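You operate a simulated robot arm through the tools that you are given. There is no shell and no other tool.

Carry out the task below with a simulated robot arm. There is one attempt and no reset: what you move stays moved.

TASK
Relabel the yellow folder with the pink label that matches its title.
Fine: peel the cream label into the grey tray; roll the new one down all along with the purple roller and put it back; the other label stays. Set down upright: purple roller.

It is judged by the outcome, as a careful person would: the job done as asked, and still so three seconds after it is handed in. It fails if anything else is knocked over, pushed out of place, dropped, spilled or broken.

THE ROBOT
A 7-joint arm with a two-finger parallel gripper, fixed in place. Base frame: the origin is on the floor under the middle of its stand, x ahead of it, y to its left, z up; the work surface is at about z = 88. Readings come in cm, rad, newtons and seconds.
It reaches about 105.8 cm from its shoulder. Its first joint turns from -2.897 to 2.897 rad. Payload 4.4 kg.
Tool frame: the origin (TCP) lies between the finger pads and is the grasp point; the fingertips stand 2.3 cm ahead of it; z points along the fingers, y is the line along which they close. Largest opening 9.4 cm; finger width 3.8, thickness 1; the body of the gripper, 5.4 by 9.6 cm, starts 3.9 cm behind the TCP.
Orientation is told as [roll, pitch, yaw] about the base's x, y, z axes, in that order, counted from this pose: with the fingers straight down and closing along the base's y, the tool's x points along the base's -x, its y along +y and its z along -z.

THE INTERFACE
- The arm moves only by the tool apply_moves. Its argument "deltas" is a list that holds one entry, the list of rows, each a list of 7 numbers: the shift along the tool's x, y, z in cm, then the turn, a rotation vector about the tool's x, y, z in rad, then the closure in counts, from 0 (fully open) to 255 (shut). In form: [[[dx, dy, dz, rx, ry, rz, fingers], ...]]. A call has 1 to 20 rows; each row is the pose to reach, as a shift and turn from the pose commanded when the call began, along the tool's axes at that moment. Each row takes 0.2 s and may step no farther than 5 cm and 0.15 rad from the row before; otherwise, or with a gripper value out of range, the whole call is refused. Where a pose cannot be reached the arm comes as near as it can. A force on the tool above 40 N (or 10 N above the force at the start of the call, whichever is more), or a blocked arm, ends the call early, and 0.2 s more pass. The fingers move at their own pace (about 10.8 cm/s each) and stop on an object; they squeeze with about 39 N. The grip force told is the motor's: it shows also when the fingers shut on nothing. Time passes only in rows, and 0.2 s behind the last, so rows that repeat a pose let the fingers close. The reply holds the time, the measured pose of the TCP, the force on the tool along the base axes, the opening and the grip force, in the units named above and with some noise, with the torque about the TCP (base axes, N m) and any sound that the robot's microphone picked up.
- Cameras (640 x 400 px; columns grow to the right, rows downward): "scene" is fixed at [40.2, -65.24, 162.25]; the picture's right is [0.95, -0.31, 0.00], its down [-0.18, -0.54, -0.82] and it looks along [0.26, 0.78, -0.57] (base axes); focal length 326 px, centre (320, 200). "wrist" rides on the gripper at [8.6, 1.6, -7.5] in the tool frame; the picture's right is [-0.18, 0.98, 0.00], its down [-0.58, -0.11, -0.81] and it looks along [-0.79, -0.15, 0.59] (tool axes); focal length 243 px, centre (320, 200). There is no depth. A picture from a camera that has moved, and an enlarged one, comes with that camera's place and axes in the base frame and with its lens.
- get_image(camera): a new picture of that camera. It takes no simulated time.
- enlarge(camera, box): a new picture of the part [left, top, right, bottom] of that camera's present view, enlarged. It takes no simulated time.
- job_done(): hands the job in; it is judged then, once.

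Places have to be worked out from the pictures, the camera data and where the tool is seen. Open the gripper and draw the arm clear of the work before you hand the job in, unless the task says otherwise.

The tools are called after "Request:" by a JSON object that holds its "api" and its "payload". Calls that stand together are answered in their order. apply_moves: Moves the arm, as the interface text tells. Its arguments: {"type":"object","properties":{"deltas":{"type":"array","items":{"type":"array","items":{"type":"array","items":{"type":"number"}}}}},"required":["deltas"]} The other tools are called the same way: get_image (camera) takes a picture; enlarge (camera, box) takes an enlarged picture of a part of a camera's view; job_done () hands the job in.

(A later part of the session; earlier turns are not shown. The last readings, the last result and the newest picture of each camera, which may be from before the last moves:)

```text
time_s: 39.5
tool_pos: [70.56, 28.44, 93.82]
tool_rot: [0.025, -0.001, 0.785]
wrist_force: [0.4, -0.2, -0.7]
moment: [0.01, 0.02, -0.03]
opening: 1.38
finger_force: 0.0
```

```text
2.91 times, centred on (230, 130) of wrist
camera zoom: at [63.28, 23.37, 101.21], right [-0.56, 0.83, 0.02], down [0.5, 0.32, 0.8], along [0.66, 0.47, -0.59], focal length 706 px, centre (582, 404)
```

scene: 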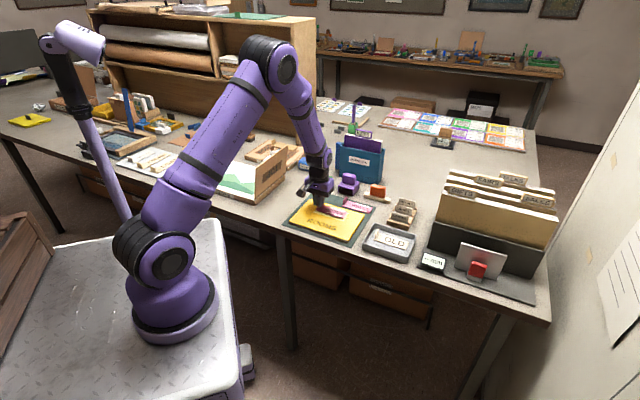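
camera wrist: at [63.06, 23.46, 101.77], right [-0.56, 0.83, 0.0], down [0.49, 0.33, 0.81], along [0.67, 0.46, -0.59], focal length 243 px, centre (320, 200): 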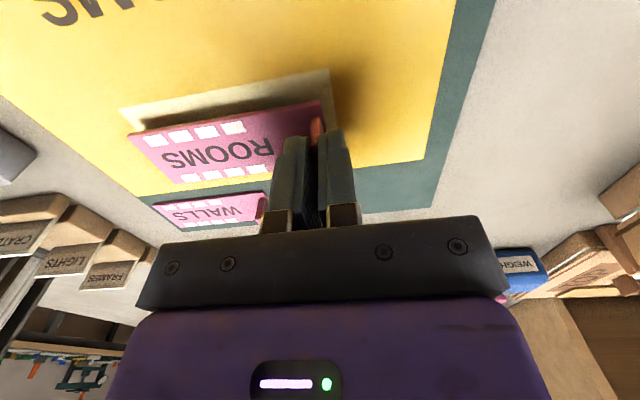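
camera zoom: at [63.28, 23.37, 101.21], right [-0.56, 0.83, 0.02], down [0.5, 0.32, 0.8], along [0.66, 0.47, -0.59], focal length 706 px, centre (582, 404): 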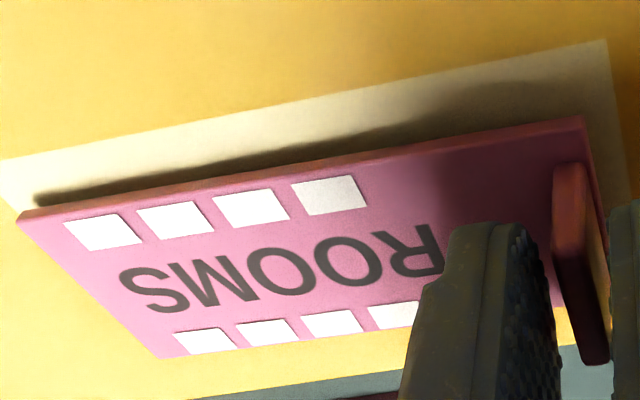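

The label rests stably on the patch, slightly proud, and stayed put on release. I'll withdraw straight up and level the tool.

Request:
{"api": "apply_moves", "payload": {"deltas": [[[0, 0, -0.8, 0, 0, 0, 218], [0, 0, -2.5, 0, 0, 0, 218], [0, 0, -5, 0.025, 0, 0, 180], [0, 0, -8, 0.025, 0, 0, 120], [0, 0, -10.5, 0.025, 0, 0, 60], [0, 0, -10.5, 0.025, 0, 0, 40]]]}}

Request:
{"api": "enlarge", "payload": {"camera": "scene", "box": [308, 196, 356, 226]}}

Request:
{"api": "get_image", "payload": {"camera": "wrist"}}

Request:
{"api": "enlarge", "payload": {"camera": "scene", "box": [328, 165, 376, 195]}}

```text
time_s: 40.9
tool_pos: [70.67, 28.36, 104.38]
tool_rot: [0.002, -0.001, 0.787]
wrist_force: [-0.1, -0.5, -0.1]
moment: [0.02, 0.0, 0.01]
opening: 7.88
finger_force: 0.0
```

```text
13.33 times, centred on (332, 211) of scene
camera zoom: at [40.2, -65.24, 162.25], right [0.95, -0.31, 0.0], down [-0.18, -0.54, -0.82], along [0.26, 0.78, -0.57], focal length 4346 px, centre (160, 53)
```

zoom: 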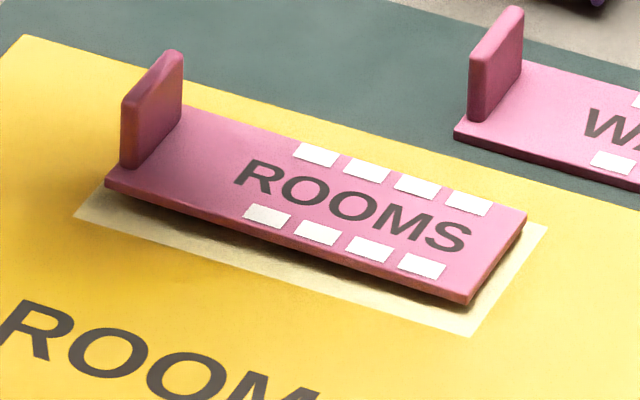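

```text
taken
camera wrist: at [63.28, 23.35, 111.8], right [-0.56, 0.83, 0.0], down [0.49, 0.33, 0.81], along [0.67, 0.46, -0.59], focal length 243 px, centre (320, 200)
```

wrist: 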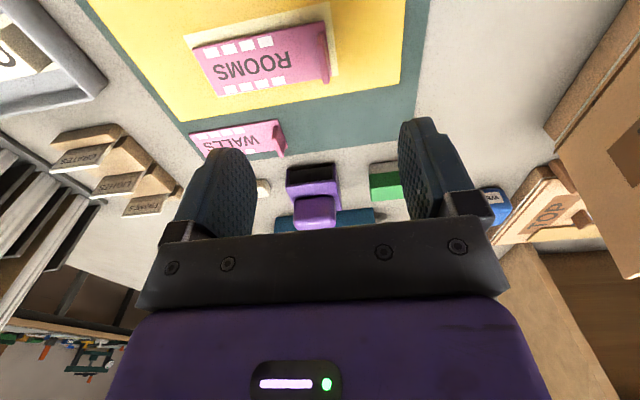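

```text
13.33 times, centred on (352, 180) of scene
camera zoom: at [40.2, -65.24, 162.25], right [0.95, -0.31, 0.0], down [-0.18, -0.54, -0.82], along [0.26, 0.78, -0.57], focal length 4346 px, centre (-107, 467)
```

zoom: 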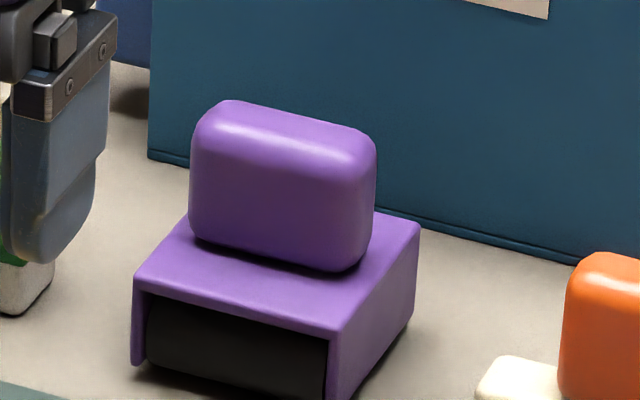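

The label sits squarely in the patch. Next the roller: its handle is about 5 × 2.4 cm, centred near (87.2, 40), and its top is at z≈95. I'll turn the tool to yaw -45° (fingers closing across the narrow side) and move above it at a safe height.

Request:
{"api": "apply_moves", "payload": {"deltas": [[[-1.8, -0.3, 0, 0, 0, 0.143, 100], [-3.6, -0.65, 0, 0, 0, 0.286, 120], [-5.4, -0.97, 0, 0, 0, 0.428, 120], [-7.15, -1.3, 0, 0, 0, 0.571, 120], [-8.9, -1.6, 0, 0, 0, 0.714, 120], [-10.7, -1.93, 0, 0, 0, 0.857, 120], [-12.5, -2.25, 0, 0, 0, 1.0, 120], [-14.3, -2.6, 0, 0, 0, 1.142, 120], [-16.1, -2.9, 0, 0, 0, 1.285, 120], [-17.9, -3.2, 0, 0, 0, 1.428, 120], [-19.66, -3.54, 0, 0, 0, 1.571, 120], [-19.66, -3.54, 0, 0, 0, 1.571, 120]]]}}

Request:
{"api": "get_image", "payload": {"camera": "wrist"}}

Request:
{"api": "get_image", "payload": {"camera": "scene"}}

```text
time_s: 43.5
tool_pos: [87.02, 39.8, 104.09]
tool_rot: [0.001, 0.0, -0.788]
wrist_force: [0.1, -0.7, -0.2]
moment: [-0.01, 0.0, -0.01]
opening: 4.96
finger_force: 0.0
```

```text
taken
camera wrist: at [81.99, 47.05, 111.68], right [0.83, 0.56, 0.0], down [0.33, -0.49, 0.81], along [0.45, -0.67, -0.59], focal length 243 px, centre (320, 200)
```

wrist: 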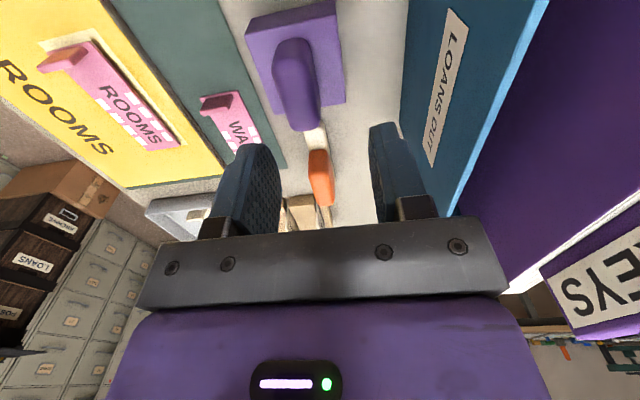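

```text
taken
```

scene: 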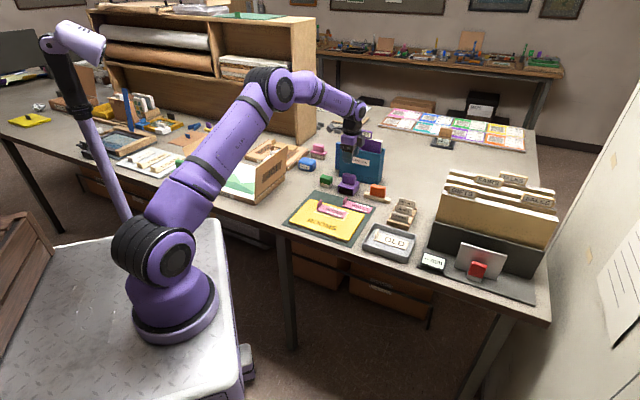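

Request:
{"api": "enlarge", "payload": {"camera": "wrist", "box": [220, 0, 380, 140]}}

```text
2.86 times, centred on (300, 70) of wrist
camera zoom: at [81.99, 47.05, 111.68], right [0.83, 0.56, 0.0], down [0.33, -0.49, 0.81], along [0.45, -0.67, -0.59], focal length 693 px, centre (377, 571)
```

zoom: 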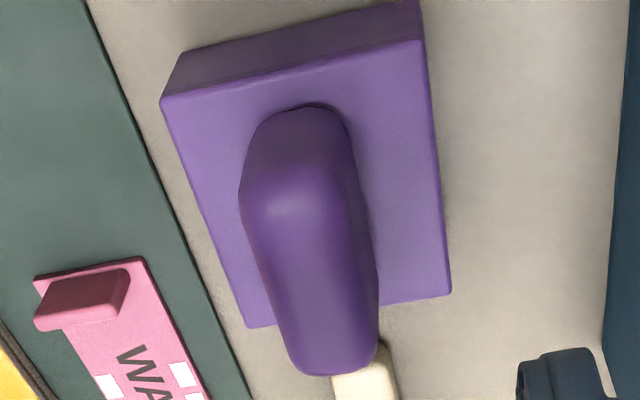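

In the tool frame, the roller handle's centre is at about x=-0.7, y=-1.8, and its top is at z≈95.5. I'll shift over it, lower to just above the handle top and check again.

Request:
{"api": "apply_moves", "payload": {"deltas": [[[-0.7, -1.8, 0, 0, 0, 0, 120], [-0.7, -1.8, 3, 0, 0, 0, 120], [-0.7, -1.8, 5.3, 0, 0, 0, 120], [-0.7, -1.8, 5.3, 0, 0, 0, 120]]]}}

Request:
{"api": "get_image", "payload": {"camera": "wrist"}}

Request:
{"api": "enlarge", "payload": {"camera": "scene", "box": [328, 155, 384, 195]}}

```text
time_s: 44.5
tool_pos: [86.33, 38.18, 98.97]
tool_rot: [0.001, 0.0, -0.785]
wrist_force: [-0.4, -0.1, -0.7]
moment: [0.01, -0.01, 0.01]
opening: 4.98
finger_force: 0.0
```

```text
taken
camera wrist: at [81.21, 45.37, 106.43], right [0.83, 0.56, 0.0], down [0.33, -0.49, 0.81], along [0.46, -0.67, -0.59], focal length 243 px, centre (320, 200)
```

wrist: 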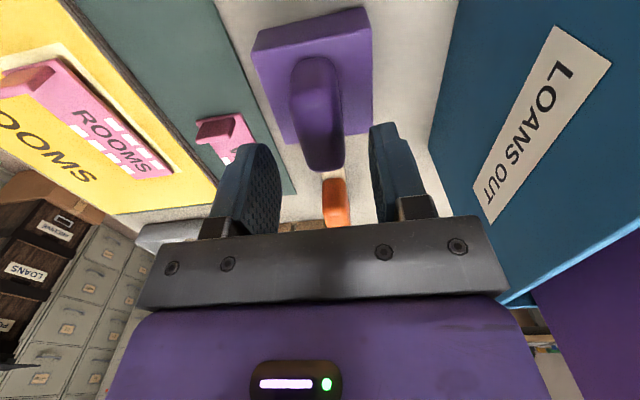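

```text
10.00 times, centred on (356, 175) of scene
camera zoom: at [40.2, -65.24, 162.25], right [0.95, -0.31, 0.0], down [-0.18, -0.54, -0.82], along [0.26, 0.78, -0.57], focal length 3259 px, centre (-40, 450)
```

zoom: 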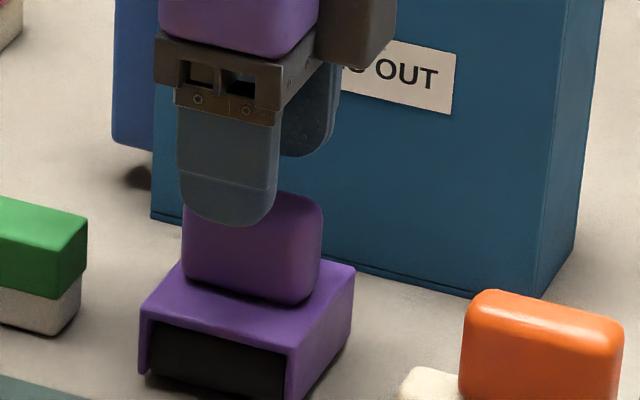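

Request:
{"api": "enlarge", "payload": {"camera": "wrist", "box": [240, 0, 400, 180]}}

```text
2.22 times, centred on (320, 90) of wrist
camera zoom: at [81.21, 45.37, 106.43], right [0.83, 0.56, 0.0], down [0.33, -0.49, 0.81], along [0.46, -0.67, -0.59], focal length 539 px, centre (320, 444)
```

zoom: 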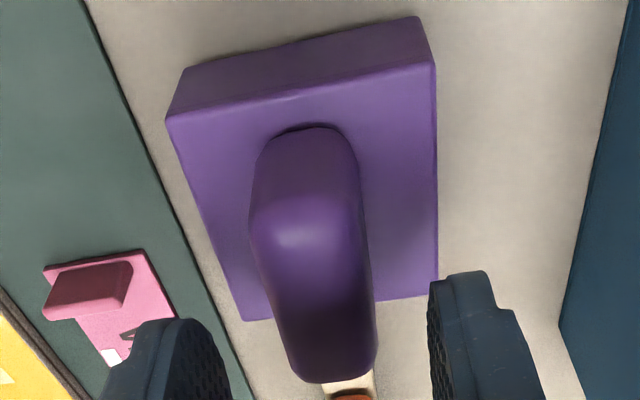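

Well aligned. I'll lower to TCP z≈95 (fingertips clear of the housing) and close on the handle.

Request:
{"api": "apply_moves", "payload": {"deltas": [[[-0.2, -0.05, 2, 0, 0, 0, 120], [-0.2, -0.05, 3.95, 0, 0, 0, 120], [-0.2, -0.05, 3.95, 0, 0, 0, 120]]]}}

Request:
{"api": "enlarge", "payload": {"camera": "scene", "box": [328, 155, 384, 195]}}

Request:
{"api": "get_image", "payload": {"camera": "wrist"}}

```text
time_s: 45.3
tool_pos: [86.46, 37.77, 95.06]
tool_rot: [0.002, 0.0, -0.786]
wrist_force: [-0.6, 0.2, -0.7]
moment: [0.03, 0.0, 0.0]
opening: 4.95
finger_force: 0.1
```

```text
10.00 times, centred on (356, 175) of scene
camera zoom: at [40.2, -65.24, 162.25], right [0.95, -0.31, 0.0], down [-0.18, -0.54, -0.82], along [0.26, 0.78, -0.57], focal length 3259 px, centre (-40, 450)
```

zoom: 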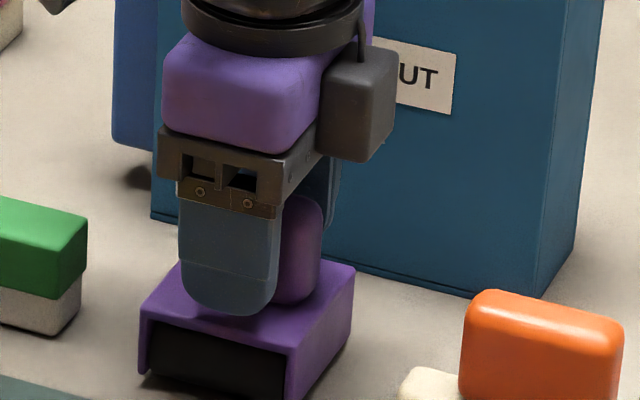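

```text
taken
camera wrist: at [81.35, 45.06, 102.49], right [0.83, 0.56, 0.0], down [0.33, -0.49, 0.81], along [0.46, -0.67, -0.59], focal length 243 px, centre (320, 200)
```

wrist: 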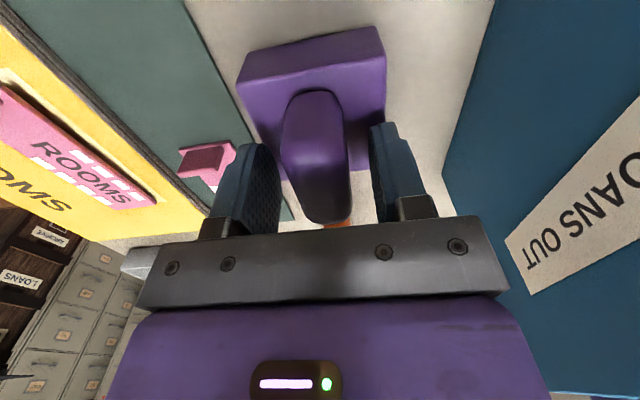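

The handle is between the fingers, slightly toward the -y finger. I'll shift 0.15 cm and close.

Request:
{"api": "apply_moves", "payload": {"deltas": [[[0, -0.15, 0, 0, 0, 0, 120], [0, -0.15, 0, 0, 0, 0, 160], [0, -0.15, 0, 0, 0, 0, 200], [0, -0.15, 0, 0, 0, 0, 255], [0, -0.15, 0, 0, 0, 0, 255]]]}}

Request:
{"api": "enlarge", "payload": {"camera": "scene", "box": [328, 155, 384, 195]}}

Request:
{"api": "get_image", "payload": {"camera": "wrist"}}

```text
time_s: 46.5
tool_pos: [86.34, 37.71, 95.02]
tool_rot: [0.003, -0.002, -0.784]
wrist_force: [1.7, 0.8, 4.2]
moment: [-0.03, 0.03, -0.02]
opening: 2.58
finger_force: 39.0
```

```text
10.00 times, centred on (356, 175) of scene
camera zoom: at [40.2, -65.24, 162.25], right [0.95, -0.31, 0.0], down [-0.18, -0.54, -0.82], along [0.26, 0.78, -0.57], focal length 3259 px, centre (-40, 450)
```

zoom: 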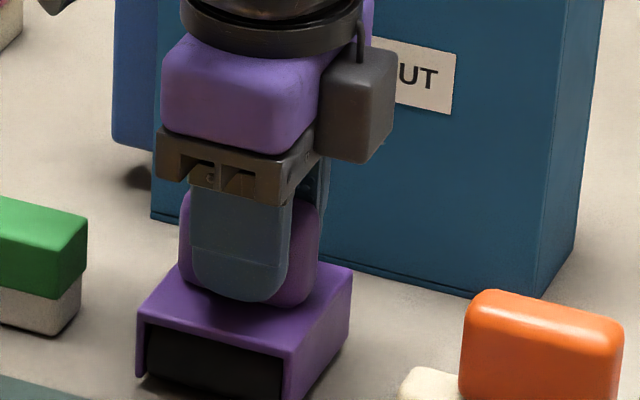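

```text
taken
camera wrist: at [81.24, 44.92, 102.55], right [0.83, 0.56, 0.0], down [0.33, -0.49, 0.81], along [0.46, -0.66, -0.59], focal length 243 px, centre (320, 200)
```

wrist: 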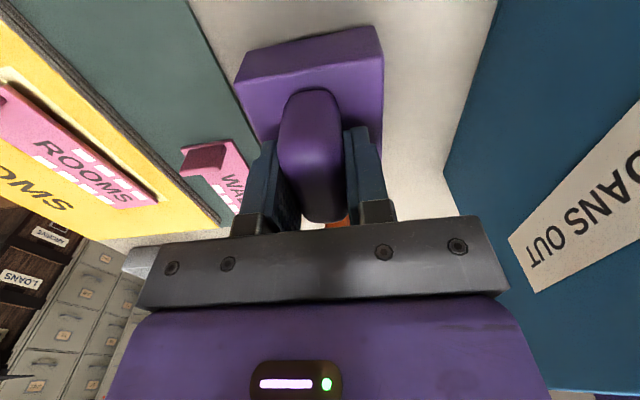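

The handle is firmly gripped (2.58 cm). I'll lift the roller straight up and check it's held level.

Request:
{"api": "apply_moves", "payload": {"deltas": [[[0, 0, -1, 0, 0, 0, 255], [0, 0, -3, 0, 0, 0, 255], [0, 0, -6, 0, 0, 0, 255], [0, 0, -9.5, 0, 0, 0, 255], [0, 0, -9.5, 0, 0, 0, 255]]]}}

Request:
{"api": "enlarge", "payload": {"camera": "scene", "box": [310, 135, 390, 195]}}

Request:
{"api": "get_image", "payload": {"camera": "wrist"}}

```text
time_s: 47.7
tool_pos: [86.4, 37.48, 104.66]
tool_rot: [0.002, 0.0, -0.785]
wrist_force: [-0.3, -0.2, -1.2]
moment: [-0.01, -0.02, 0.01]
opening: 2.56
finger_force: 38.8
```

```text
6.67 times, centred on (350, 165) of scene
camera zoom: at [40.2, -65.24, 162.25], right [0.95, -0.31, 0.0], down [-0.18, -0.54, -0.82], along [0.26, 0.78, -0.57], focal length 2173 px, centre (120, 433)
```

zoom: 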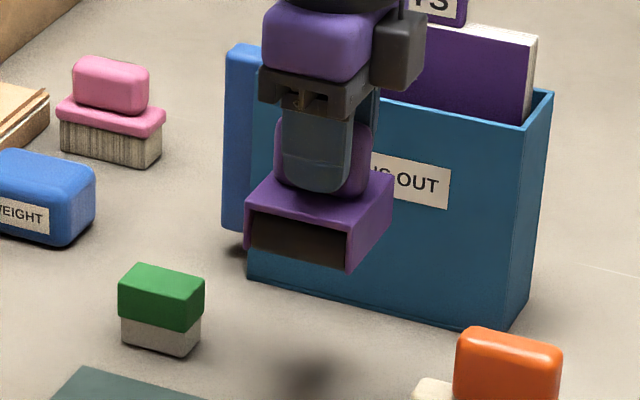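

```text
taken
camera wrist: at [81.28, 44.77, 112.17], right [0.83, 0.56, 0.0], down [0.33, -0.49, 0.81], along [0.46, -0.67, -0.59], focal length 243 px, centre (320, 200)
```

wrist: 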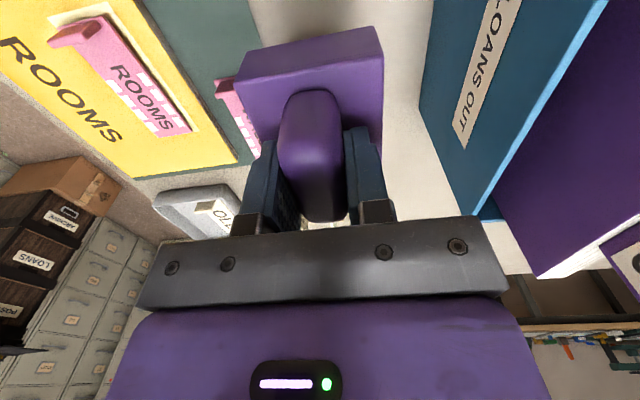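

The roller is held level. I'll carry it over the label's tab end while turning 90°, so that it will roll along the label's length.

Request:
{"api": "apply_moves", "payload": {"deltas": [[[0.08, -1.49, 0, 0, 0, -0.131, 255], [0.15, -2.98, 0, 0, 0, -0.262, 255], [0.23, -4.47, 0, 0, 0, -0.393, 255], [0.31, -5.96, 0, 0, 0, -0.524, 255], [0.38, -7.45, 0, 0, 0, -0.655, 255], [0.46, -8.95, 0, 0, 0, -0.785, 255], [0.54, -10.44, 0, 0, 0, -0.916, 255], [0.61, -11.93, 0, 0, 0, -1.047, 255], [0.69, -13.42, 0, 0, 0, -1.178, 255], [0.77, -14.91, 0, 0, 0, -1.309, 255], [0.84, -16.4, 0, 0, 0, -1.44, 255], [0.92, -17.89, 0, 0, 0, -1.571, 255], [0.92, -17.89, 0, 0, 0, -1.571, 255]]]}}

Request:
{"api": "enlarge", "payload": {"camera": "scene", "box": [290, 160, 386, 230]}}

Request:
{"api": "get_image", "payload": {"camera": "wrist"}}

```text
time_s: 50.5
tool_pos: [72.9, 25.7, 104.42]
tool_rot: [0.0, -0.002, 0.785]
wrist_force: [0.9, 0.7, -1.5]
moment: [0.0, 0.02, 0.02]
opening: 2.55
finger_force: 39.1
```

```text
5.71 times, centred on (338, 195) of scene
camera zoom: at [40.2, -65.24, 162.25], right [0.95, -0.31, 0.0], down [-0.18, -0.54, -0.82], along [0.26, 0.78, -0.57], focal length 1862 px, centre (217, 229)
```

zoom: 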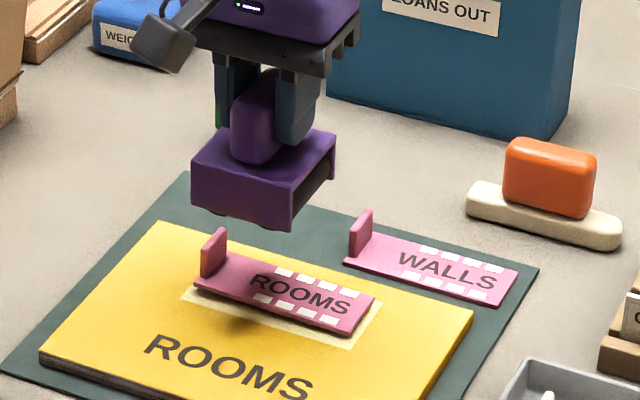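

```text
taken
camera wrist: at [65.63, 20.61, 111.94], right [-0.57, 0.82, 0.0], down [0.49, 0.33, 0.81], along [0.67, 0.46, -0.59], focal length 243 px, centre (320, 200)
```

wrist: 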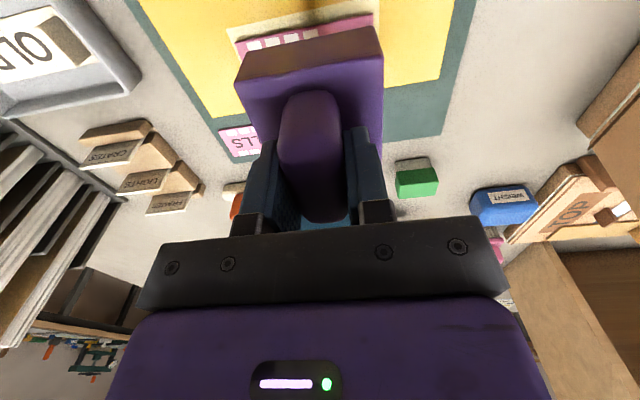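

The roller's axis is now across the label. I'll shift slightly away from the tab and lower to just above the label, then check the clearance to the tab.

Request:
{"api": "apply_moves", "payload": {"deltas": [[[0, -0.5, 1, 0, 0, 0, 255], [0, -0.5, 4, 0, 0, 0, 255], [0, -0.5, 5.6, 0, 0, 0, 255], [0, -0.5, 5.6, 0, 0, 0, 255]]]}}

Request:
{"api": "enlarge", "payload": {"camera": "scene", "box": [300, 180, 364, 225]}}

Request:
{"api": "get_image", "payload": {"camera": "wrist"}}

```text
time_s: 51.5
tool_pos: [73.48, 25.34, 98.9]
tool_rot: [0.001, -0.002, 0.784]
wrist_force: [-1.1, 0.1, -1.3]
moment: [-0.04, 0.01, 0.01]
opening: 2.56
finger_force: 39.1
```

```text
8.89 times, centred on (332, 202) of scene
camera zoom: at [40.2, -65.24, 162.25], right [0.95, -0.31, 0.0], down [-0.18, -0.54, -0.82], along [0.26, 0.78, -0.57], focal length 2897 px, centre (213, 178)
```

zoom: 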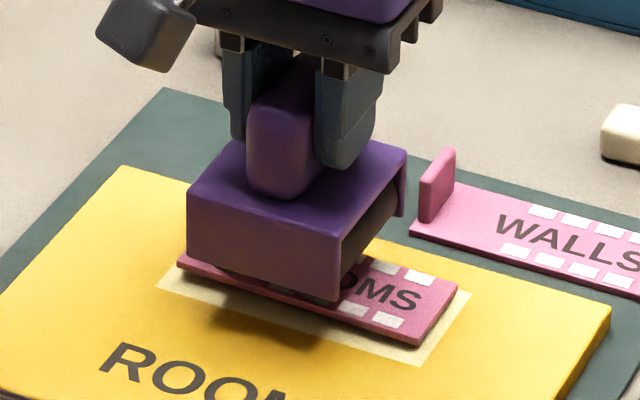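

```text
taken
camera wrist: at [66.08, 20.3, 106.38], right [-0.56, 0.83, 0.0], down [0.49, 0.33, 0.81], along [0.67, 0.46, -0.59], focal length 243 px, centre (320, 200)
```

wrist: 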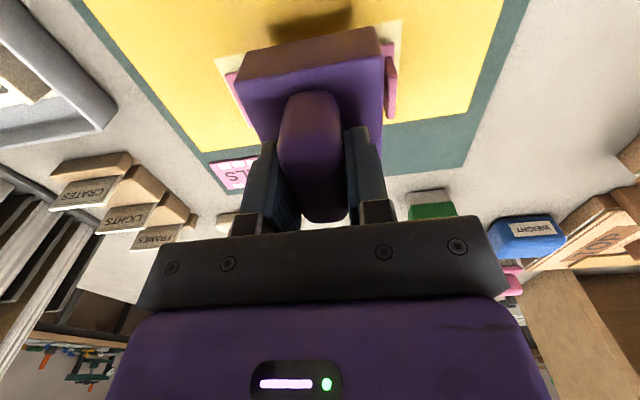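

Request:
{"api": "enlarge", "payload": {"camera": "wrist", "box": [210, 20, 430, 150]}}

```text
2.91 times, centred on (320, 85) of wrist
camera zoom: at [66.08, 20.3, 106.38], right [-0.56, 0.83, 0.0], down [0.49, 0.33, 0.81], along [0.67, 0.46, -0.59], focal length 706 px, centre (320, 534)
```

zoom: 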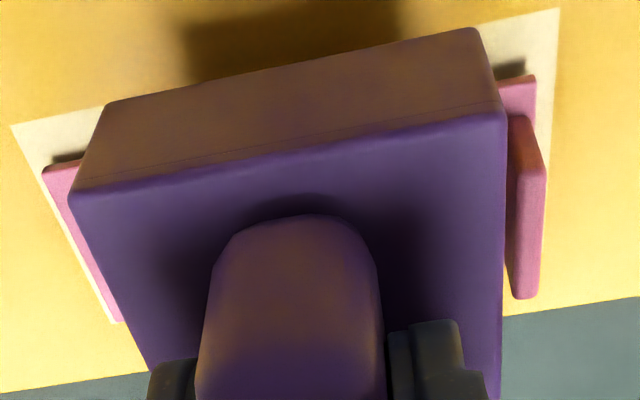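

There's about 0.8 cm between the roller housing and the tab. I'll lower toward contact in small steps, watching the force.

Request:
{"api": "apply_moves", "payload": {"deltas": [[[0, 0, 0.5, 0, 0, 0, 255], [0, 0, 1.0, 0, 0, 0, 255], [0, 0, 1.0, 0, 0, 0, 255]]]}}

Request:
{"api": "apply_moves", "payload": {"deltas": [[[0, 0, 0.15, 0, 0, 0, 255], [0, 0, 0.25, 0, 0, 0, 255], [0, 0, 0.25, 0, 0, 0, 255]]]}}

Request:
{"api": "enlarge", "payload": {"camera": "scene", "box": [300, 180, 364, 225]}}

```text
time_s: 52.3
tool_pos: [73.37, 25.37, 97.93]
tool_rot: [-0.001, -0.003, 0.785]
wrist_force: [-0.4, -0.9, -1.4]
moment: [0.01, 0.0, 0.04]
opening: 2.55
finger_force: 39.0
```

```text
time_s: 53.1
tool_pos: [73.44, 25.39, 97.56]
tool_rot: [0.002, -0.001, 0.786]
wrist_force: [-0.1, -0.8, -1.2]
moment: [0.05, 0.02, -0.02]
opening: 2.56
finger_force: 39.6
```

```text
8.89 times, centred on (332, 202) of scene
camera zoom: at [40.2, -65.24, 162.25], right [0.95, -0.31, 0.0], down [-0.18, -0.54, -0.82], along [0.26, 0.78, -0.57], focal length 2897 px, centre (213, 178)
```

zoom: 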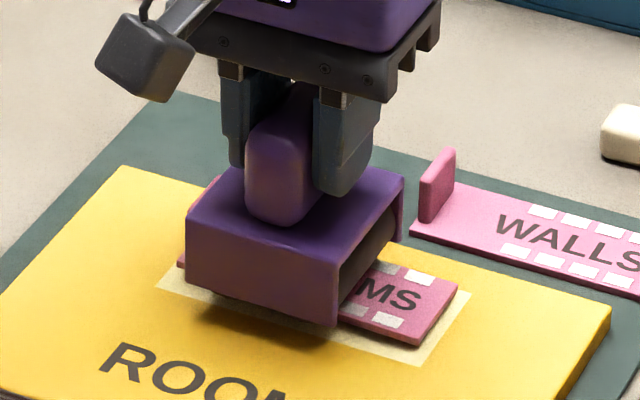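

Request:
{"api": "apply_moves", "payload": {"deltas": [[[0, 0, 0.1, 0, 0, 0, 255], [0, 0, 0.2, 0, 0, 0, 255], [0, 0, 0.2, 0, 0, 0, 255]]]}}

Request:
{"api": "apply_moves", "payload": {"deltas": [[[0, 0, 0.1, 0, 0, 0, 255], [0, 0, 0.15, 0, 0, 0, 255], [0, 0, 0.15, 0, 0, 0, 255]]]}}

Request:
{"api": "enlarge", "payload": {"camera": "scene", "box": [300, 180, 364, 225]}}

```text
time_s: 53.9
tool_pos: [73.36, 25.34, 97.46]
tool_rot: [-0.001, -0.002, 0.784]
wrist_force: [0.6, 0.2, 10.2]
moment: [0.11, 0.19, -0.02]
opening: 2.55
finger_force: 39.5
```

```text
time_s: 54.7
tool_pos: [73.35, 25.41, 97.34]
tool_rot: [-0.002, -0.006, 0.783]
wrist_force: [1.8, -2.5, 35.4]
moment: [0.1, 0.75, 0.04]
opening: 2.58
finger_force: 39.1
```

```text
8.89 times, centred on (332, 202) of scene
camera zoom: at [40.2, -65.24, 162.25], right [0.95, -0.31, 0.0], down [-0.18, -0.54, -0.82], along [0.26, 0.78, -0.57], focal length 2897 px, centre (213, 178)
```

zoom: 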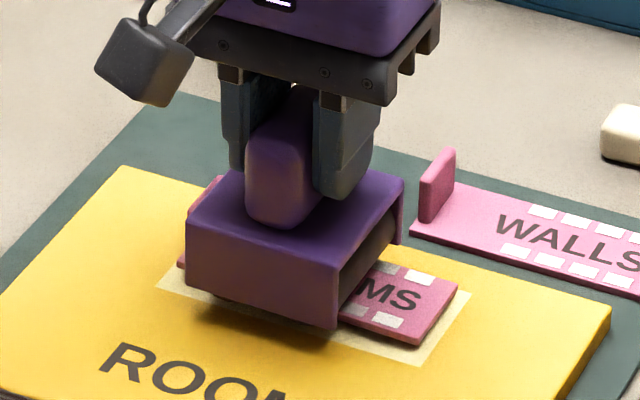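

The roller is pressing on the label (35 N is a bit much). I'll ease back to about 10–15 N, first roll toward the tab, then read the force before rolling along.

Request:
{"api": "apply_moves", "payload": {"deltas": [[[0, 0, -0.12, 0, 0, 0, 255], [0, 0.15, -0.12, 0, 0, 0, 255], [0, 0.3, -0.12, 0, 0, 0, 255], [0, 0.4, -0.12, 0, 0, 0, 255], [0, 0.4, -0.12, 0, 0, 0, 255]]]}}

Request:
{"api": "enlarge", "payload": {"camera": "scene", "box": [300, 180, 364, 225]}}

Request:
{"api": "enlarge", "payload": {"camera": "wrist", "box": [210, 20, 430, 150]}}

```text
time_s: 55.9
tool_pos: [73.12, 25.5, 97.41]
tool_rot: [0.0, -0.003, 0.787]
wrist_force: [5.8, -6.3, 24.5]
moment: [-0.1, 0.13, 0.08]
opening: 2.56
finger_force: 39.1
```

```text
8.89 times, centred on (332, 202) of scene
camera zoom: at [40.2, -65.24, 162.25], right [0.95, -0.31, 0.0], down [-0.18, -0.54, -0.82], along [0.26, 0.78, -0.57], focal length 2897 px, centre (213, 178)
```

zoom: 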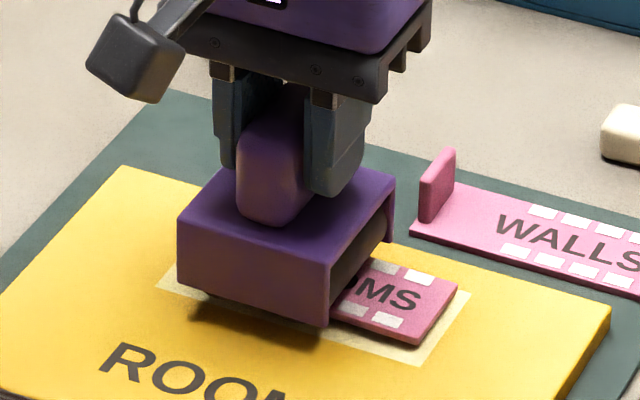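

```text
2.91 times, centred on (320, 85) of wrist
camera zoom: at [65.75, 20.59, 104.91], right [-0.56, 0.83, 0.0], down [0.49, 0.33, 0.81], along [0.67, 0.46, -0.59], focal length 706 px, centre (320, 534)
```

zoom: 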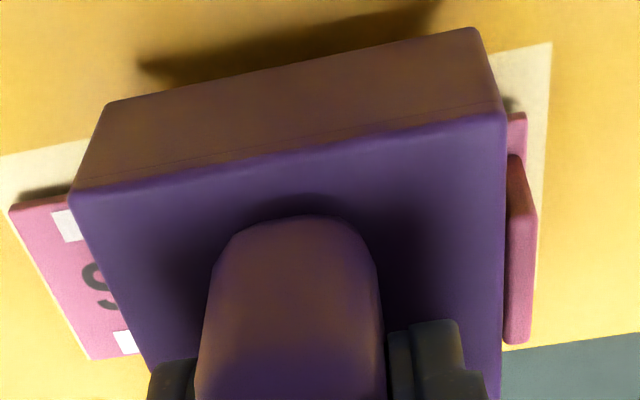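

Contact is good (24 N) and the label's right edge hasn't shifted. I'll roll slowly along the label toward its right end.

Request:
{"api": "apply_moves", "payload": {"deltas": [[[0, -0.4, 0, 0, 0, 0, 255], [0, -0.8, 0, 0, 0, 0, 255], [0, -1.2, 0, 0, 0, 0, 255], [0, -1.6, 0.02, 0, 0, 0, 255], [0, -2.0, 0.02, 0, 0, 0, 255], [0, -2.0, 0.02, 0, 0, 0, 255]]]}}

Request:
{"api": "enlarge", "payload": {"camera": "scene", "box": [300, 180, 364, 225]}}

Request:
{"api": "enlarge", "payload": {"camera": "wrist", "box": [210, 20, 430, 150]}}

```text
time_s: 57.3
tool_pos: [74.52, 24.28, 97.28]
tool_rot: [-0.001, -0.003, 0.787]
wrist_force: [-3.3, 2.8, 13.9]
moment: [0.35, 0.52, 0.03]
opening: 2.56
finger_force: 38.9
```

```text
8.89 times, centred on (332, 202) of scene
camera zoom: at [40.2, -65.24, 162.25], right [0.95, -0.31, 0.0], down [-0.18, -0.54, -0.82], along [0.26, 0.78, -0.57], focal length 2897 px, centre (213, 178)
```

zoom: 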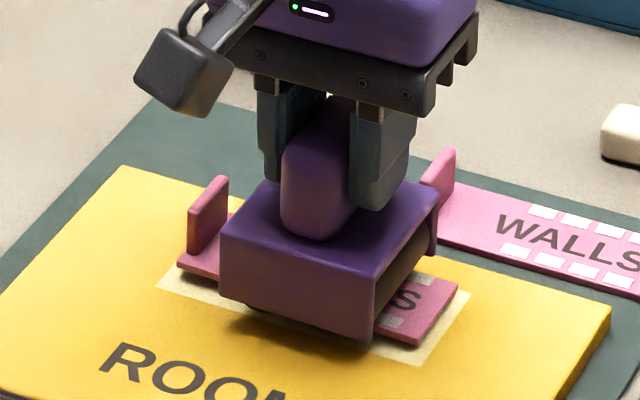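

```text
2.91 times, centred on (320, 85) of wrist
camera zoom: at [67.15, 19.21, 104.87], right [-0.56, 0.83, 0.0], down [0.49, 0.33, 0.81], along [0.67, 0.46, -0.59], focal length 706 px, centre (320, 534)
```

zoom: 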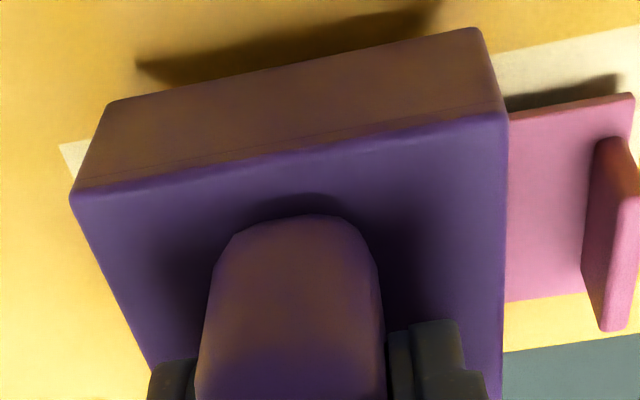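

The moment readings show the load falling about 2 cm to the tab side of the roller centre, because the label slopes up slightly toward the tab. I'll lift a little, tilt the tool 0.05 rad so the cylinder itself bears on the label, and move back to the tab end.

Request:
{"api": "apply_moves", "payload": {"deltas": [[[0, 0, -0.4, 0, 0, 0, 255], [0, 0.5, -0.4, -0.025, 0, 0, 255], [0, 1.1, -0.4, -0.05, 0, 0, 255], [0, 1.65, -0.4, -0.05, 0, 0, 255], [0, 1.65, -0.4, -0.05, 0, 0, 255]]]}}

Request:
{"api": "apply_moves", "payload": {"deltas": [[[0, 0, 0.15, 0, 0, 0, 255], [0, 0, 0.3, 0, 0, 0, 255], [0, 0, 0.3, 0, 0, 0, 255]]]}}

Request:
{"api": "enlarge", "payload": {"camera": "wrist", "box": [210, 20, 430, 150]}}

Request:
{"api": "enlarge", "payload": {"camera": "scene", "box": [308, 196, 356, 226]}}

```text
time_s: 58.5
tool_pos: [73.35, 25.34, 97.95]
tool_rot: [0.049, -0.001, 0.783]
wrist_force: [0.0, 0.0, -0.4]
moment: [0.01, 0.04, 0.01]
opening: 2.52
finger_force: 39.2
```

```text
time_s: 59.3
tool_pos: [73.24, 25.43, 97.56]
tool_rot: [0.048, -0.003, 0.785]
wrist_force: [-0.5, 1.3, -2.1]
moment: [0.0, 0.03, 0.0]
opening: 2.54
finger_force: 39.1
```

```text
2.91 times, centred on (320, 85) of wrist
camera zoom: at [66.15, 20.1, 105.1], right [-0.56, 0.82, 0.05], down [0.52, 0.3, 0.8], along [0.65, 0.48, -0.6], focal length 706 px, centre (320, 534)
```

zoom: 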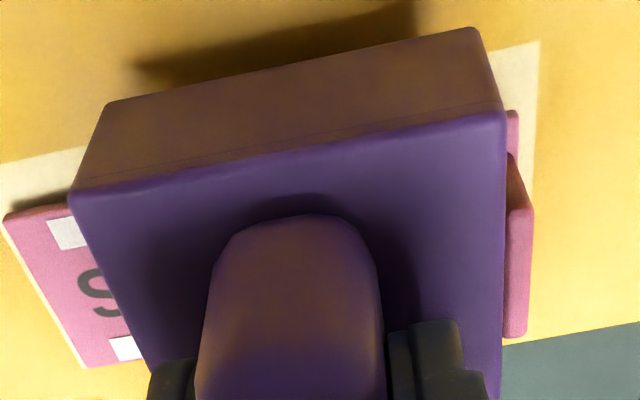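

```text
13.33 times, centred on (332, 211) of scene
camera zoom: at [40.2, -65.24, 162.25], right [0.95, -0.31, 0.0], down [-0.18, -0.54, -0.82], along [0.26, 0.78, -0.57], focal length 4346 px, centre (160, 53)
```

zoom: 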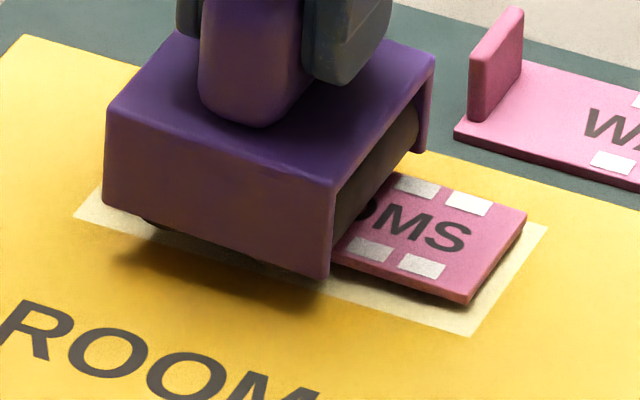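

Request:
{"api": "apply_moves", "payload": {"deltas": [[[0, 0, 0.1, 0, 0, 0, 255], [0, 0, 0.1, 0, 0, 0, 255]]]}}

Request:
{"api": "apply_moves", "payload": {"deltas": [[[0, 0, 0.08, 0, 0, 0, 255], [0, 0, 0.08, 0, 0, 0, 255]]]}}

```text
time_s: 59.9
tool_pos: [73.28, 25.46, 97.64]
tool_rot: [0.049, -0.003, 0.784]
wrist_force: [0.3, 0.5, 4.5]
moment: [-0.12, -0.07, 0.01]
opening: 2.59
finger_force: 39.1
```

```text
time_s: 60.5
tool_pos: [73.27, 25.53, 97.47]
tool_rot: [0.048, -0.005, 0.786]
wrist_force: [-0.8, -1.5, 24.1]
moment: [-0.65, -0.26, -0.01]
opening: 2.58
finger_force: 38.5
```

The bottom bears flat, so I'll use the middle tilt (about 0.025 rad), parallel to the label, and then roll the whole length at a steady load.

Request:
{"api": "apply_moves", "payload": {"deltas": [[[0, 0, -0.06, 0.012, 0, 0, 255], [0, 0, -0.06, 0.025, 0, 0, 255], [0, 0, -0.06, 0.025, 0, 0, 255]]]}}

```text
time_s: 61.3
tool_pos: [73.22, 25.37, 97.5]
tool_rot: [0.024, -0.003, 0.785]
wrist_force: [-2.7, 6.8, 19.0]
moment: [0.32, 0.18, -0.01]
opening: 2.54
finger_force: 38.6
```

The load is now centred under the roller (19 N). I'll roll slowly along the full label.

Request:
{"api": "apply_moves", "payload": {"deltas": [[[0, -0.4, 0, 0, 0, 0, 255], [0, -0.8, 0, 0, 0, 0, 255], [0, -1.2, 0, 0, 0, 0, 255], [0, -1.6, 0, 0, 0, 0, 255], [0, -2.0, 0, 0, 0, 0, 255], [0, -2.4, 0, 0, 0, 0, 255], [0, -2.8, 0, 0, 0, 0, 255], [0, -2.8, 0, 0, 0, 0, 255]]]}}

Request:
{"api": "enlarge", "payload": {"camera": "scene", "box": [308, 190, 356, 226]}}

Request:
{"api": "enlarge", "payload": {"camera": "wrist", "box": [210, 20, 430, 150]}}

```text
time_s: 63.1
tool_pos: [75.29, 23.31, 97.33]
tool_rot: [0.024, -0.002, 0.783]
wrist_force: [-0.9, 1.0, 12.0]
moment: [-0.01, 0.12, -0.01]
opening: 2.57
finger_force: 39.4
```

```text
11.11 times, centred on (332, 208) of scene
camera zoom: at [40.2, -65.24, 162.25], right [0.95, -0.31, 0.0], down [-0.18, -0.54, -0.82], along [0.26, 0.78, -0.57], focal length 3621 px, centre (187, 111)
```

zoom: 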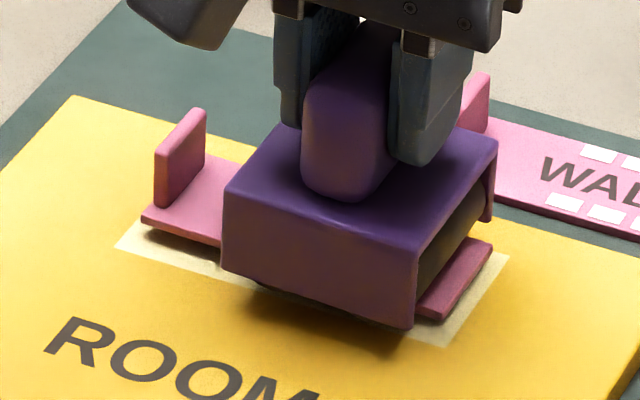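

```text
2.91 times, centred on (320, 85) of wrist
camera zoom: at [68.01, 18.17, 104.87], right [-0.56, 0.83, 0.02], down [0.5, 0.32, 0.8], along [0.66, 0.47, -0.59], focal length 706 px, centre (320, 534)
```

zoom: 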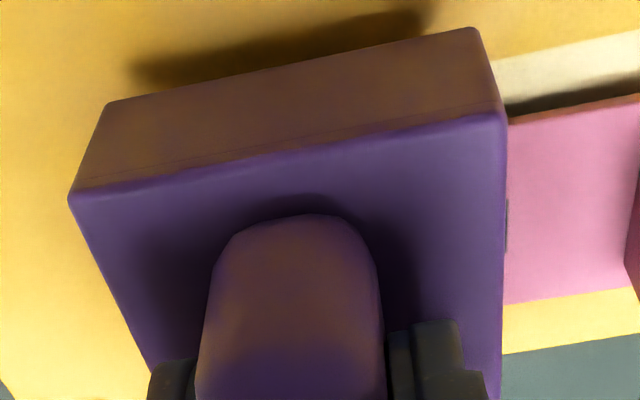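

Request:
{"api": "apply_moves", "payload": {"deltas": [[[0, -0.4, 0.03, 0, 0, 0, 255], [0, -0.8, 0.03, 0, 0, 0, 255], [0, -1.2, 0.03, 0, 0, 0, 255], [0, -1.6, 0.03, 0, 0, 0, 255], [0, -2.0, 0.03, 0, 0, 0, 255], [0, -2.4, 0.03, 0, 0, 0, 255], [0, -2.7, 0.03, 0, 0, 0, 255], [0, -2.7, 0.03, 0, 0, 0, 255]]]}}

Request:
{"api": "enlarge", "payload": {"camera": "scene", "box": [308, 190, 356, 226]}}

Request:
{"api": "enlarge", "payload": {"camera": "wrist", "box": [210, 20, 470, 170]}}

```text
time_s: 64.9
tool_pos: [77.12, 21.41, 97.3]
tool_rot: [0.024, -0.005, 0.786]
wrist_force: [-3.0, 3.6, 22.1]
moment: [0.25, 0.36, -0.02]
opening: 2.55
finger_force: 38.7
```

```text
11.11 times, centred on (332, 208) of scene
camera zoom: at [40.2, -65.24, 162.25], right [0.95, -0.31, 0.0], down [-0.18, -0.54, -0.82], along [0.26, 0.78, -0.57], focal length 3621 px, centre (187, 111)
```

zoom: 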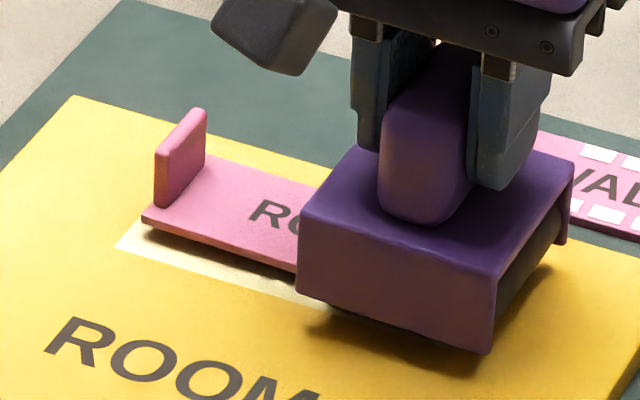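

```text
2.46 times, centred on (340, 95) of wrist
camera zoom: at [69.92, 16.33, 104.77], right [-0.56, 0.83, 0.02], down [0.5, 0.32, 0.81], along [0.66, 0.47, -0.59], focal length 597 px, centre (271, 458)
```

zoom: 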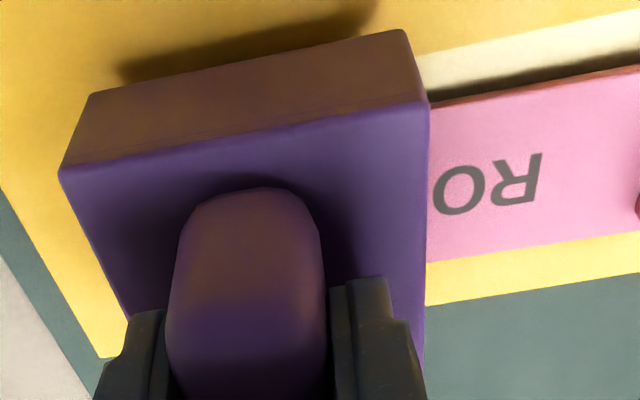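

The white squares disappear where the roller has passed, so it's working. I'll roll a little further over the right end, then lift to inspect.

Request:
{"api": "apply_moves", "payload": {"deltas": [[[0, -0.3, 0, 0, 0, 0, 255], [0, -0.5, 0, 0, 0, 0, 255], [0, -0.5, 0, 0, 0, 0, 255], [0, -0.5, -0.6, 0, 0, 0, 255], [0, -0.5, -3, 0, 0, 0, 255], [0, -0.5, -6.5, 0, 0, 0, 255], [0, -0.5, -6.5, 0, 0, 0, 255]]]}}

Request:
{"api": "enlarge", "payload": {"camera": "scene", "box": [308, 190, 356, 226]}}

Request:
{"api": "get_image", "payload": {"camera": "wrist"}}

```text
time_s: 66.5
tool_pos: [77.7, 21.0, 103.78]
tool_rot: [0.025, -0.003, 0.786]
wrist_force: [0.9, 0.4, -0.9]
moment: [-0.01, 0.02, 0.01]
opening: 2.56
finger_force: 39.3
```

```text
11.11 times, centred on (332, 208) of scene
camera zoom: at [40.2, -65.24, 162.25], right [0.95, -0.31, 0.0], down [-0.18, -0.54, -0.82], along [0.26, 0.78, -0.57], focal length 3621 px, centre (187, 111)
```

zoom: 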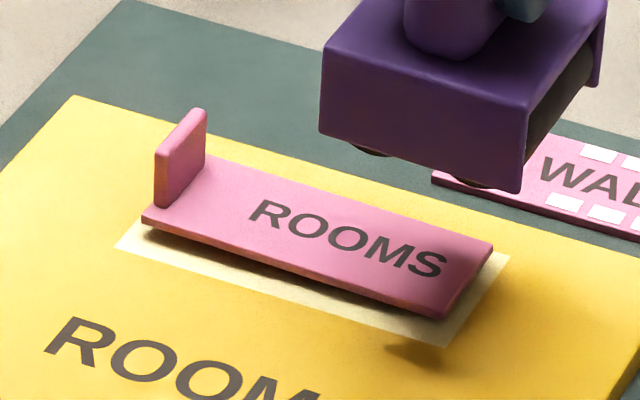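

```text
taken
camera wrist: at [70.4, 15.87, 111.29], right [-0.56, 0.83, 0.02], down [0.5, 0.32, 0.8], along [0.66, 0.47, -0.59], focal length 243 px, centre (320, 200)
```

wrist: 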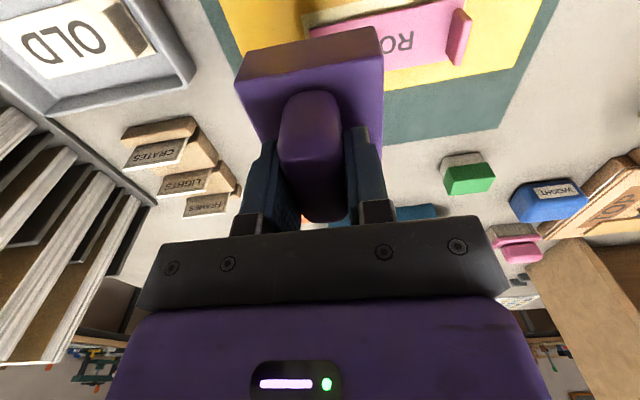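

All eight white squares are gone, so the label is rolled down along its length, and it hasn't shifted. Now I'll level the tool and raise it before returning the roller to its original spot.

Request:
{"api": "apply_moves", "payload": {"deltas": [[[0, 0, -0.7, 0.012, 0, 0, 255], [0, 0, -1.2, 0.025, 0, 0, 255], [0, 0, -1.2, 0.025, 0, 0, 255]]]}}

Request:
{"api": "enlarge", "payload": {"camera": "scene", "box": [308, 196, 356, 226]}}

```text
time_s: 67.3
tool_pos: [77.61, 21.09, 104.94]
tool_rot: [-0.001, -0.001, 0.785]
wrist_force: [-0.4, 0.8, -1.8]
moment: [0.01, 0.01, 0.02]
opening: 2.56
finger_force: 39.0
```

```text
13.33 times, centred on (332, 211) of scene
camera zoom: at [40.2, -65.24, 162.25], right [0.95, -0.31, 0.0], down [-0.18, -0.54, -0.82], along [0.26, 0.78, -0.57], focal length 4346 px, centre (160, 53)
```

zoom: 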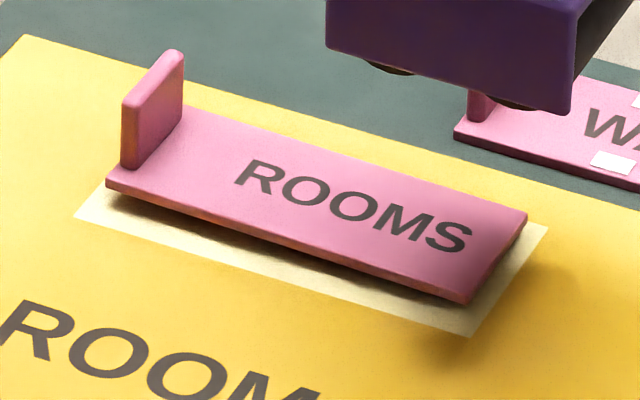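

The label hasn't moved. I'll carry the roller back above its original spot, turning back to its original orientation.

Request:
{"api": "apply_moves", "payload": {"deltas": [[[-1.51, 0.47, 0, 0, 0, 0.131, 255], [-3.02, 0.95, 0, 0, 0, 0.262, 255], [-4.53, 1.42, 0, 0, 0, 0.393, 255], [-6.04, 1.9, 0, 0, 0, 0.524, 255], [-7.55, 2.37, 0, 0, 0, 0.655, 255], [-9.07, 2.85, 0, 0, 0, 0.785, 255], [-10.58, 3.32, 0, 0, 0, 0.916, 255], [-12.09, 3.79, 0, 0, 0, 1.047, 255], [-13.6, 4.27, 0, 0, 0, 1.178, 255], [-15.11, 4.74, 0, 0, 0, 1.309, 255], [-16.62, 5.22, 0, 0, 0, 1.44, 255], [-18.13, 5.69, 0, 0, 0, 1.571, 255], [-18.13, 5.69, 0, 0, 0, 1.571, 255]]]}}

Request:
{"api": "enlarge", "payload": {"camera": "scene", "box": [310, 135, 390, 195]}}

```text
time_s: 70.1
tool_pos: [86.43, 37.99, 104.92]
tool_rot: [0.002, 0.0, -0.786]
wrist_force: [-0.3, 1.0, -1.2]
moment: [0.03, -0.03, 0.0]
opening: 2.56
finger_force: 38.8
```

```text
6.67 times, centred on (350, 165) of scene
camera zoom: at [40.2, -65.24, 162.25], right [0.95, -0.31, 0.0], down [-0.18, -0.54, -0.82], along [0.26, 0.78, -0.57], focal length 2173 px, centre (120, 433)
```

zoom: 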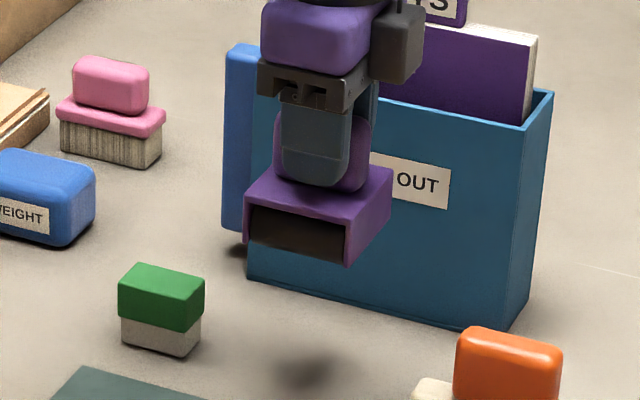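

It's above its spot. I'll lower it, slowing near the table.

Request:
{"api": "apply_moves", "payload": {"deltas": [[[0, 0, 3, 0, 0, 0, 255], [0, 0, 6, 0, 0, 0, 255], [0, 0, 8.5, 0, 0, 0, 255], [0, 0, 9.3, 0, 0, 0, 255], [0, 0, 9.6, 0, 0, 0, 255], [0, 0, 9.6, 0, 0, 0, 255]]]}}

Request:
{"api": "apply_moves", "payload": {"deltas": [[[0, 0, 0.1, 0, 0, 0, 255], [0, 0, 0.2, 0, 0, 0, 255], [0, 0, 0.2, 0, 0, 0, 255]]]}}

Request:
{"api": "enlarge", "payload": {"camera": "scene", "box": [328, 155, 384, 195]}}

```text
time_s: 71.5
tool_pos: [86.57, 37.94, 95.47]
tool_rot: [0.002, 0.001, -0.786]
wrist_force: [-0.1, -0.4, -0.8]
moment: [0.01, 0.0, 0.0]
opening: 2.58
finger_force: 39.1
```

```text
time_s: 72.3
tool_pos: [86.54, 37.74, 95.14]
tool_rot: [0.002, 0.0, -0.784]
wrist_force: [-0.9, 0.9, -2.1]
moment: [0.01, -0.01, 0.01]
opening: 2.54
finger_force: 38.8
```

```text
10.00 times, centred on (356, 175) of scene
camera zoom: at [40.2, -65.24, 162.25], right [0.95, -0.31, 0.0], down [-0.18, -0.54, -0.82], along [0.26, 0.78, -0.57], focal length 3259 px, centre (-40, 450)
```

zoom: 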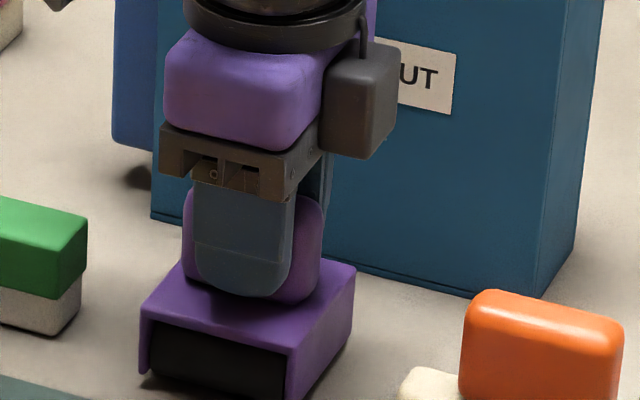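

The roller lines up with its original outline. I'll go down the last millimetre or two until contact.

Request:
{"api": "apply_moves", "payload": {"deltas": [[[0, 0, 0.08, 0, 0, 0, 255], [0, 0, 0.12, 0, 0, 0, 255], [0, 0, 0.12, 0, 0, 0, 255]]]}}

```text
time_s: 73.1
tool_pos: [86.53, 37.87, 94.97]
tool_rot: [0.004, -0.001, -0.786]
wrist_force: [-1.5, 0.0, 9.6]
moment: [-0.28, 0.13, -0.03]
opening: 2.59
finger_force: 39.4
```

Contact made (about 10 N). I'll ease off, open the fingers and rise straight up.

Request:
{"api": "apply_moves", "payload": {"deltas": [[[0, 0, -0.05, 0, 0, 0, 255], [0, 0, -0.05, 0, 0, 0, 160], [0, 0, -0.05, 0, 0, 0, 120], [0, 0, -0.05, 0, 0, 0, 120], [0, 0, -1.5, 0, 0, 0, 120], [0, 0, -4.5, 0, 0, 0, 120], [0, 0, -9, 0, 0, 0, 120], [0, 0, -9, 0, 0, 0, 120]]]}}

Request:
{"api": "enlarge", "payload": {"camera": "scene", "box": [270, 160, 430, 260]}}

Request:
{"api": "get_image", "payload": {"camera": "wrist"}}

```text
time_s: 74.9
tool_pos: [86.52, 37.96, 103.95]
tool_rot: [0.001, 0.001, -0.785]
wrist_force: [-0.5, -0.1, -0.3]
moment: [-0.03, 0.0, 0.05]
opening: 4.99
finger_force: 0.1
```

```text
4.00 times, centred on (350, 210) of scene
camera zoom: at [40.2, -65.24, 162.25], right [0.95, -0.31, 0.0], down [-0.18, -0.54, -0.82], along [0.26, 0.78, -0.57], focal length 1304 px, centre (200, 160)
```

zoom: 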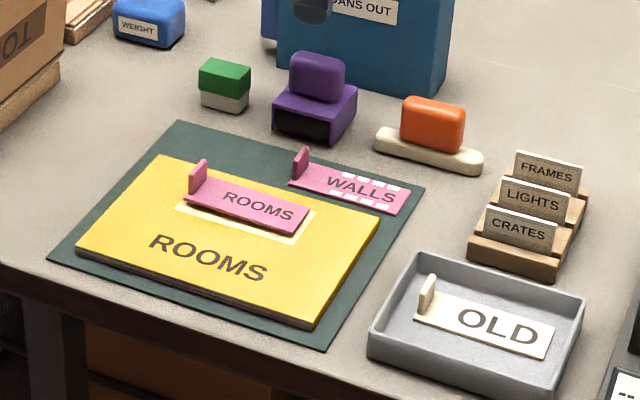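

```text
taken
camera wrist: at [81.38, 45.2, 111.48], right [0.83, 0.56, 0.0], down [0.33, -0.49, 0.81], along [0.46, -0.67, -0.59], focal length 243 px, centre (320, 200)
```

wrist: 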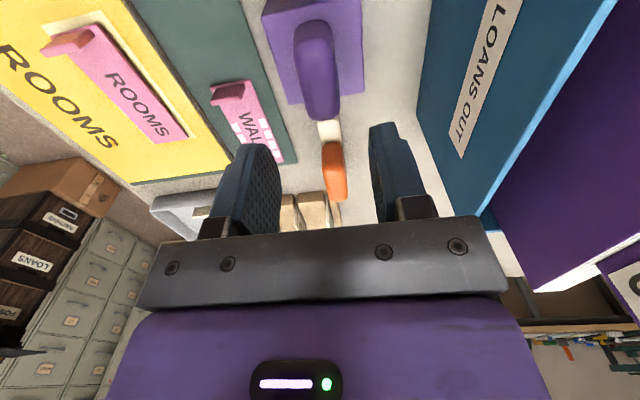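

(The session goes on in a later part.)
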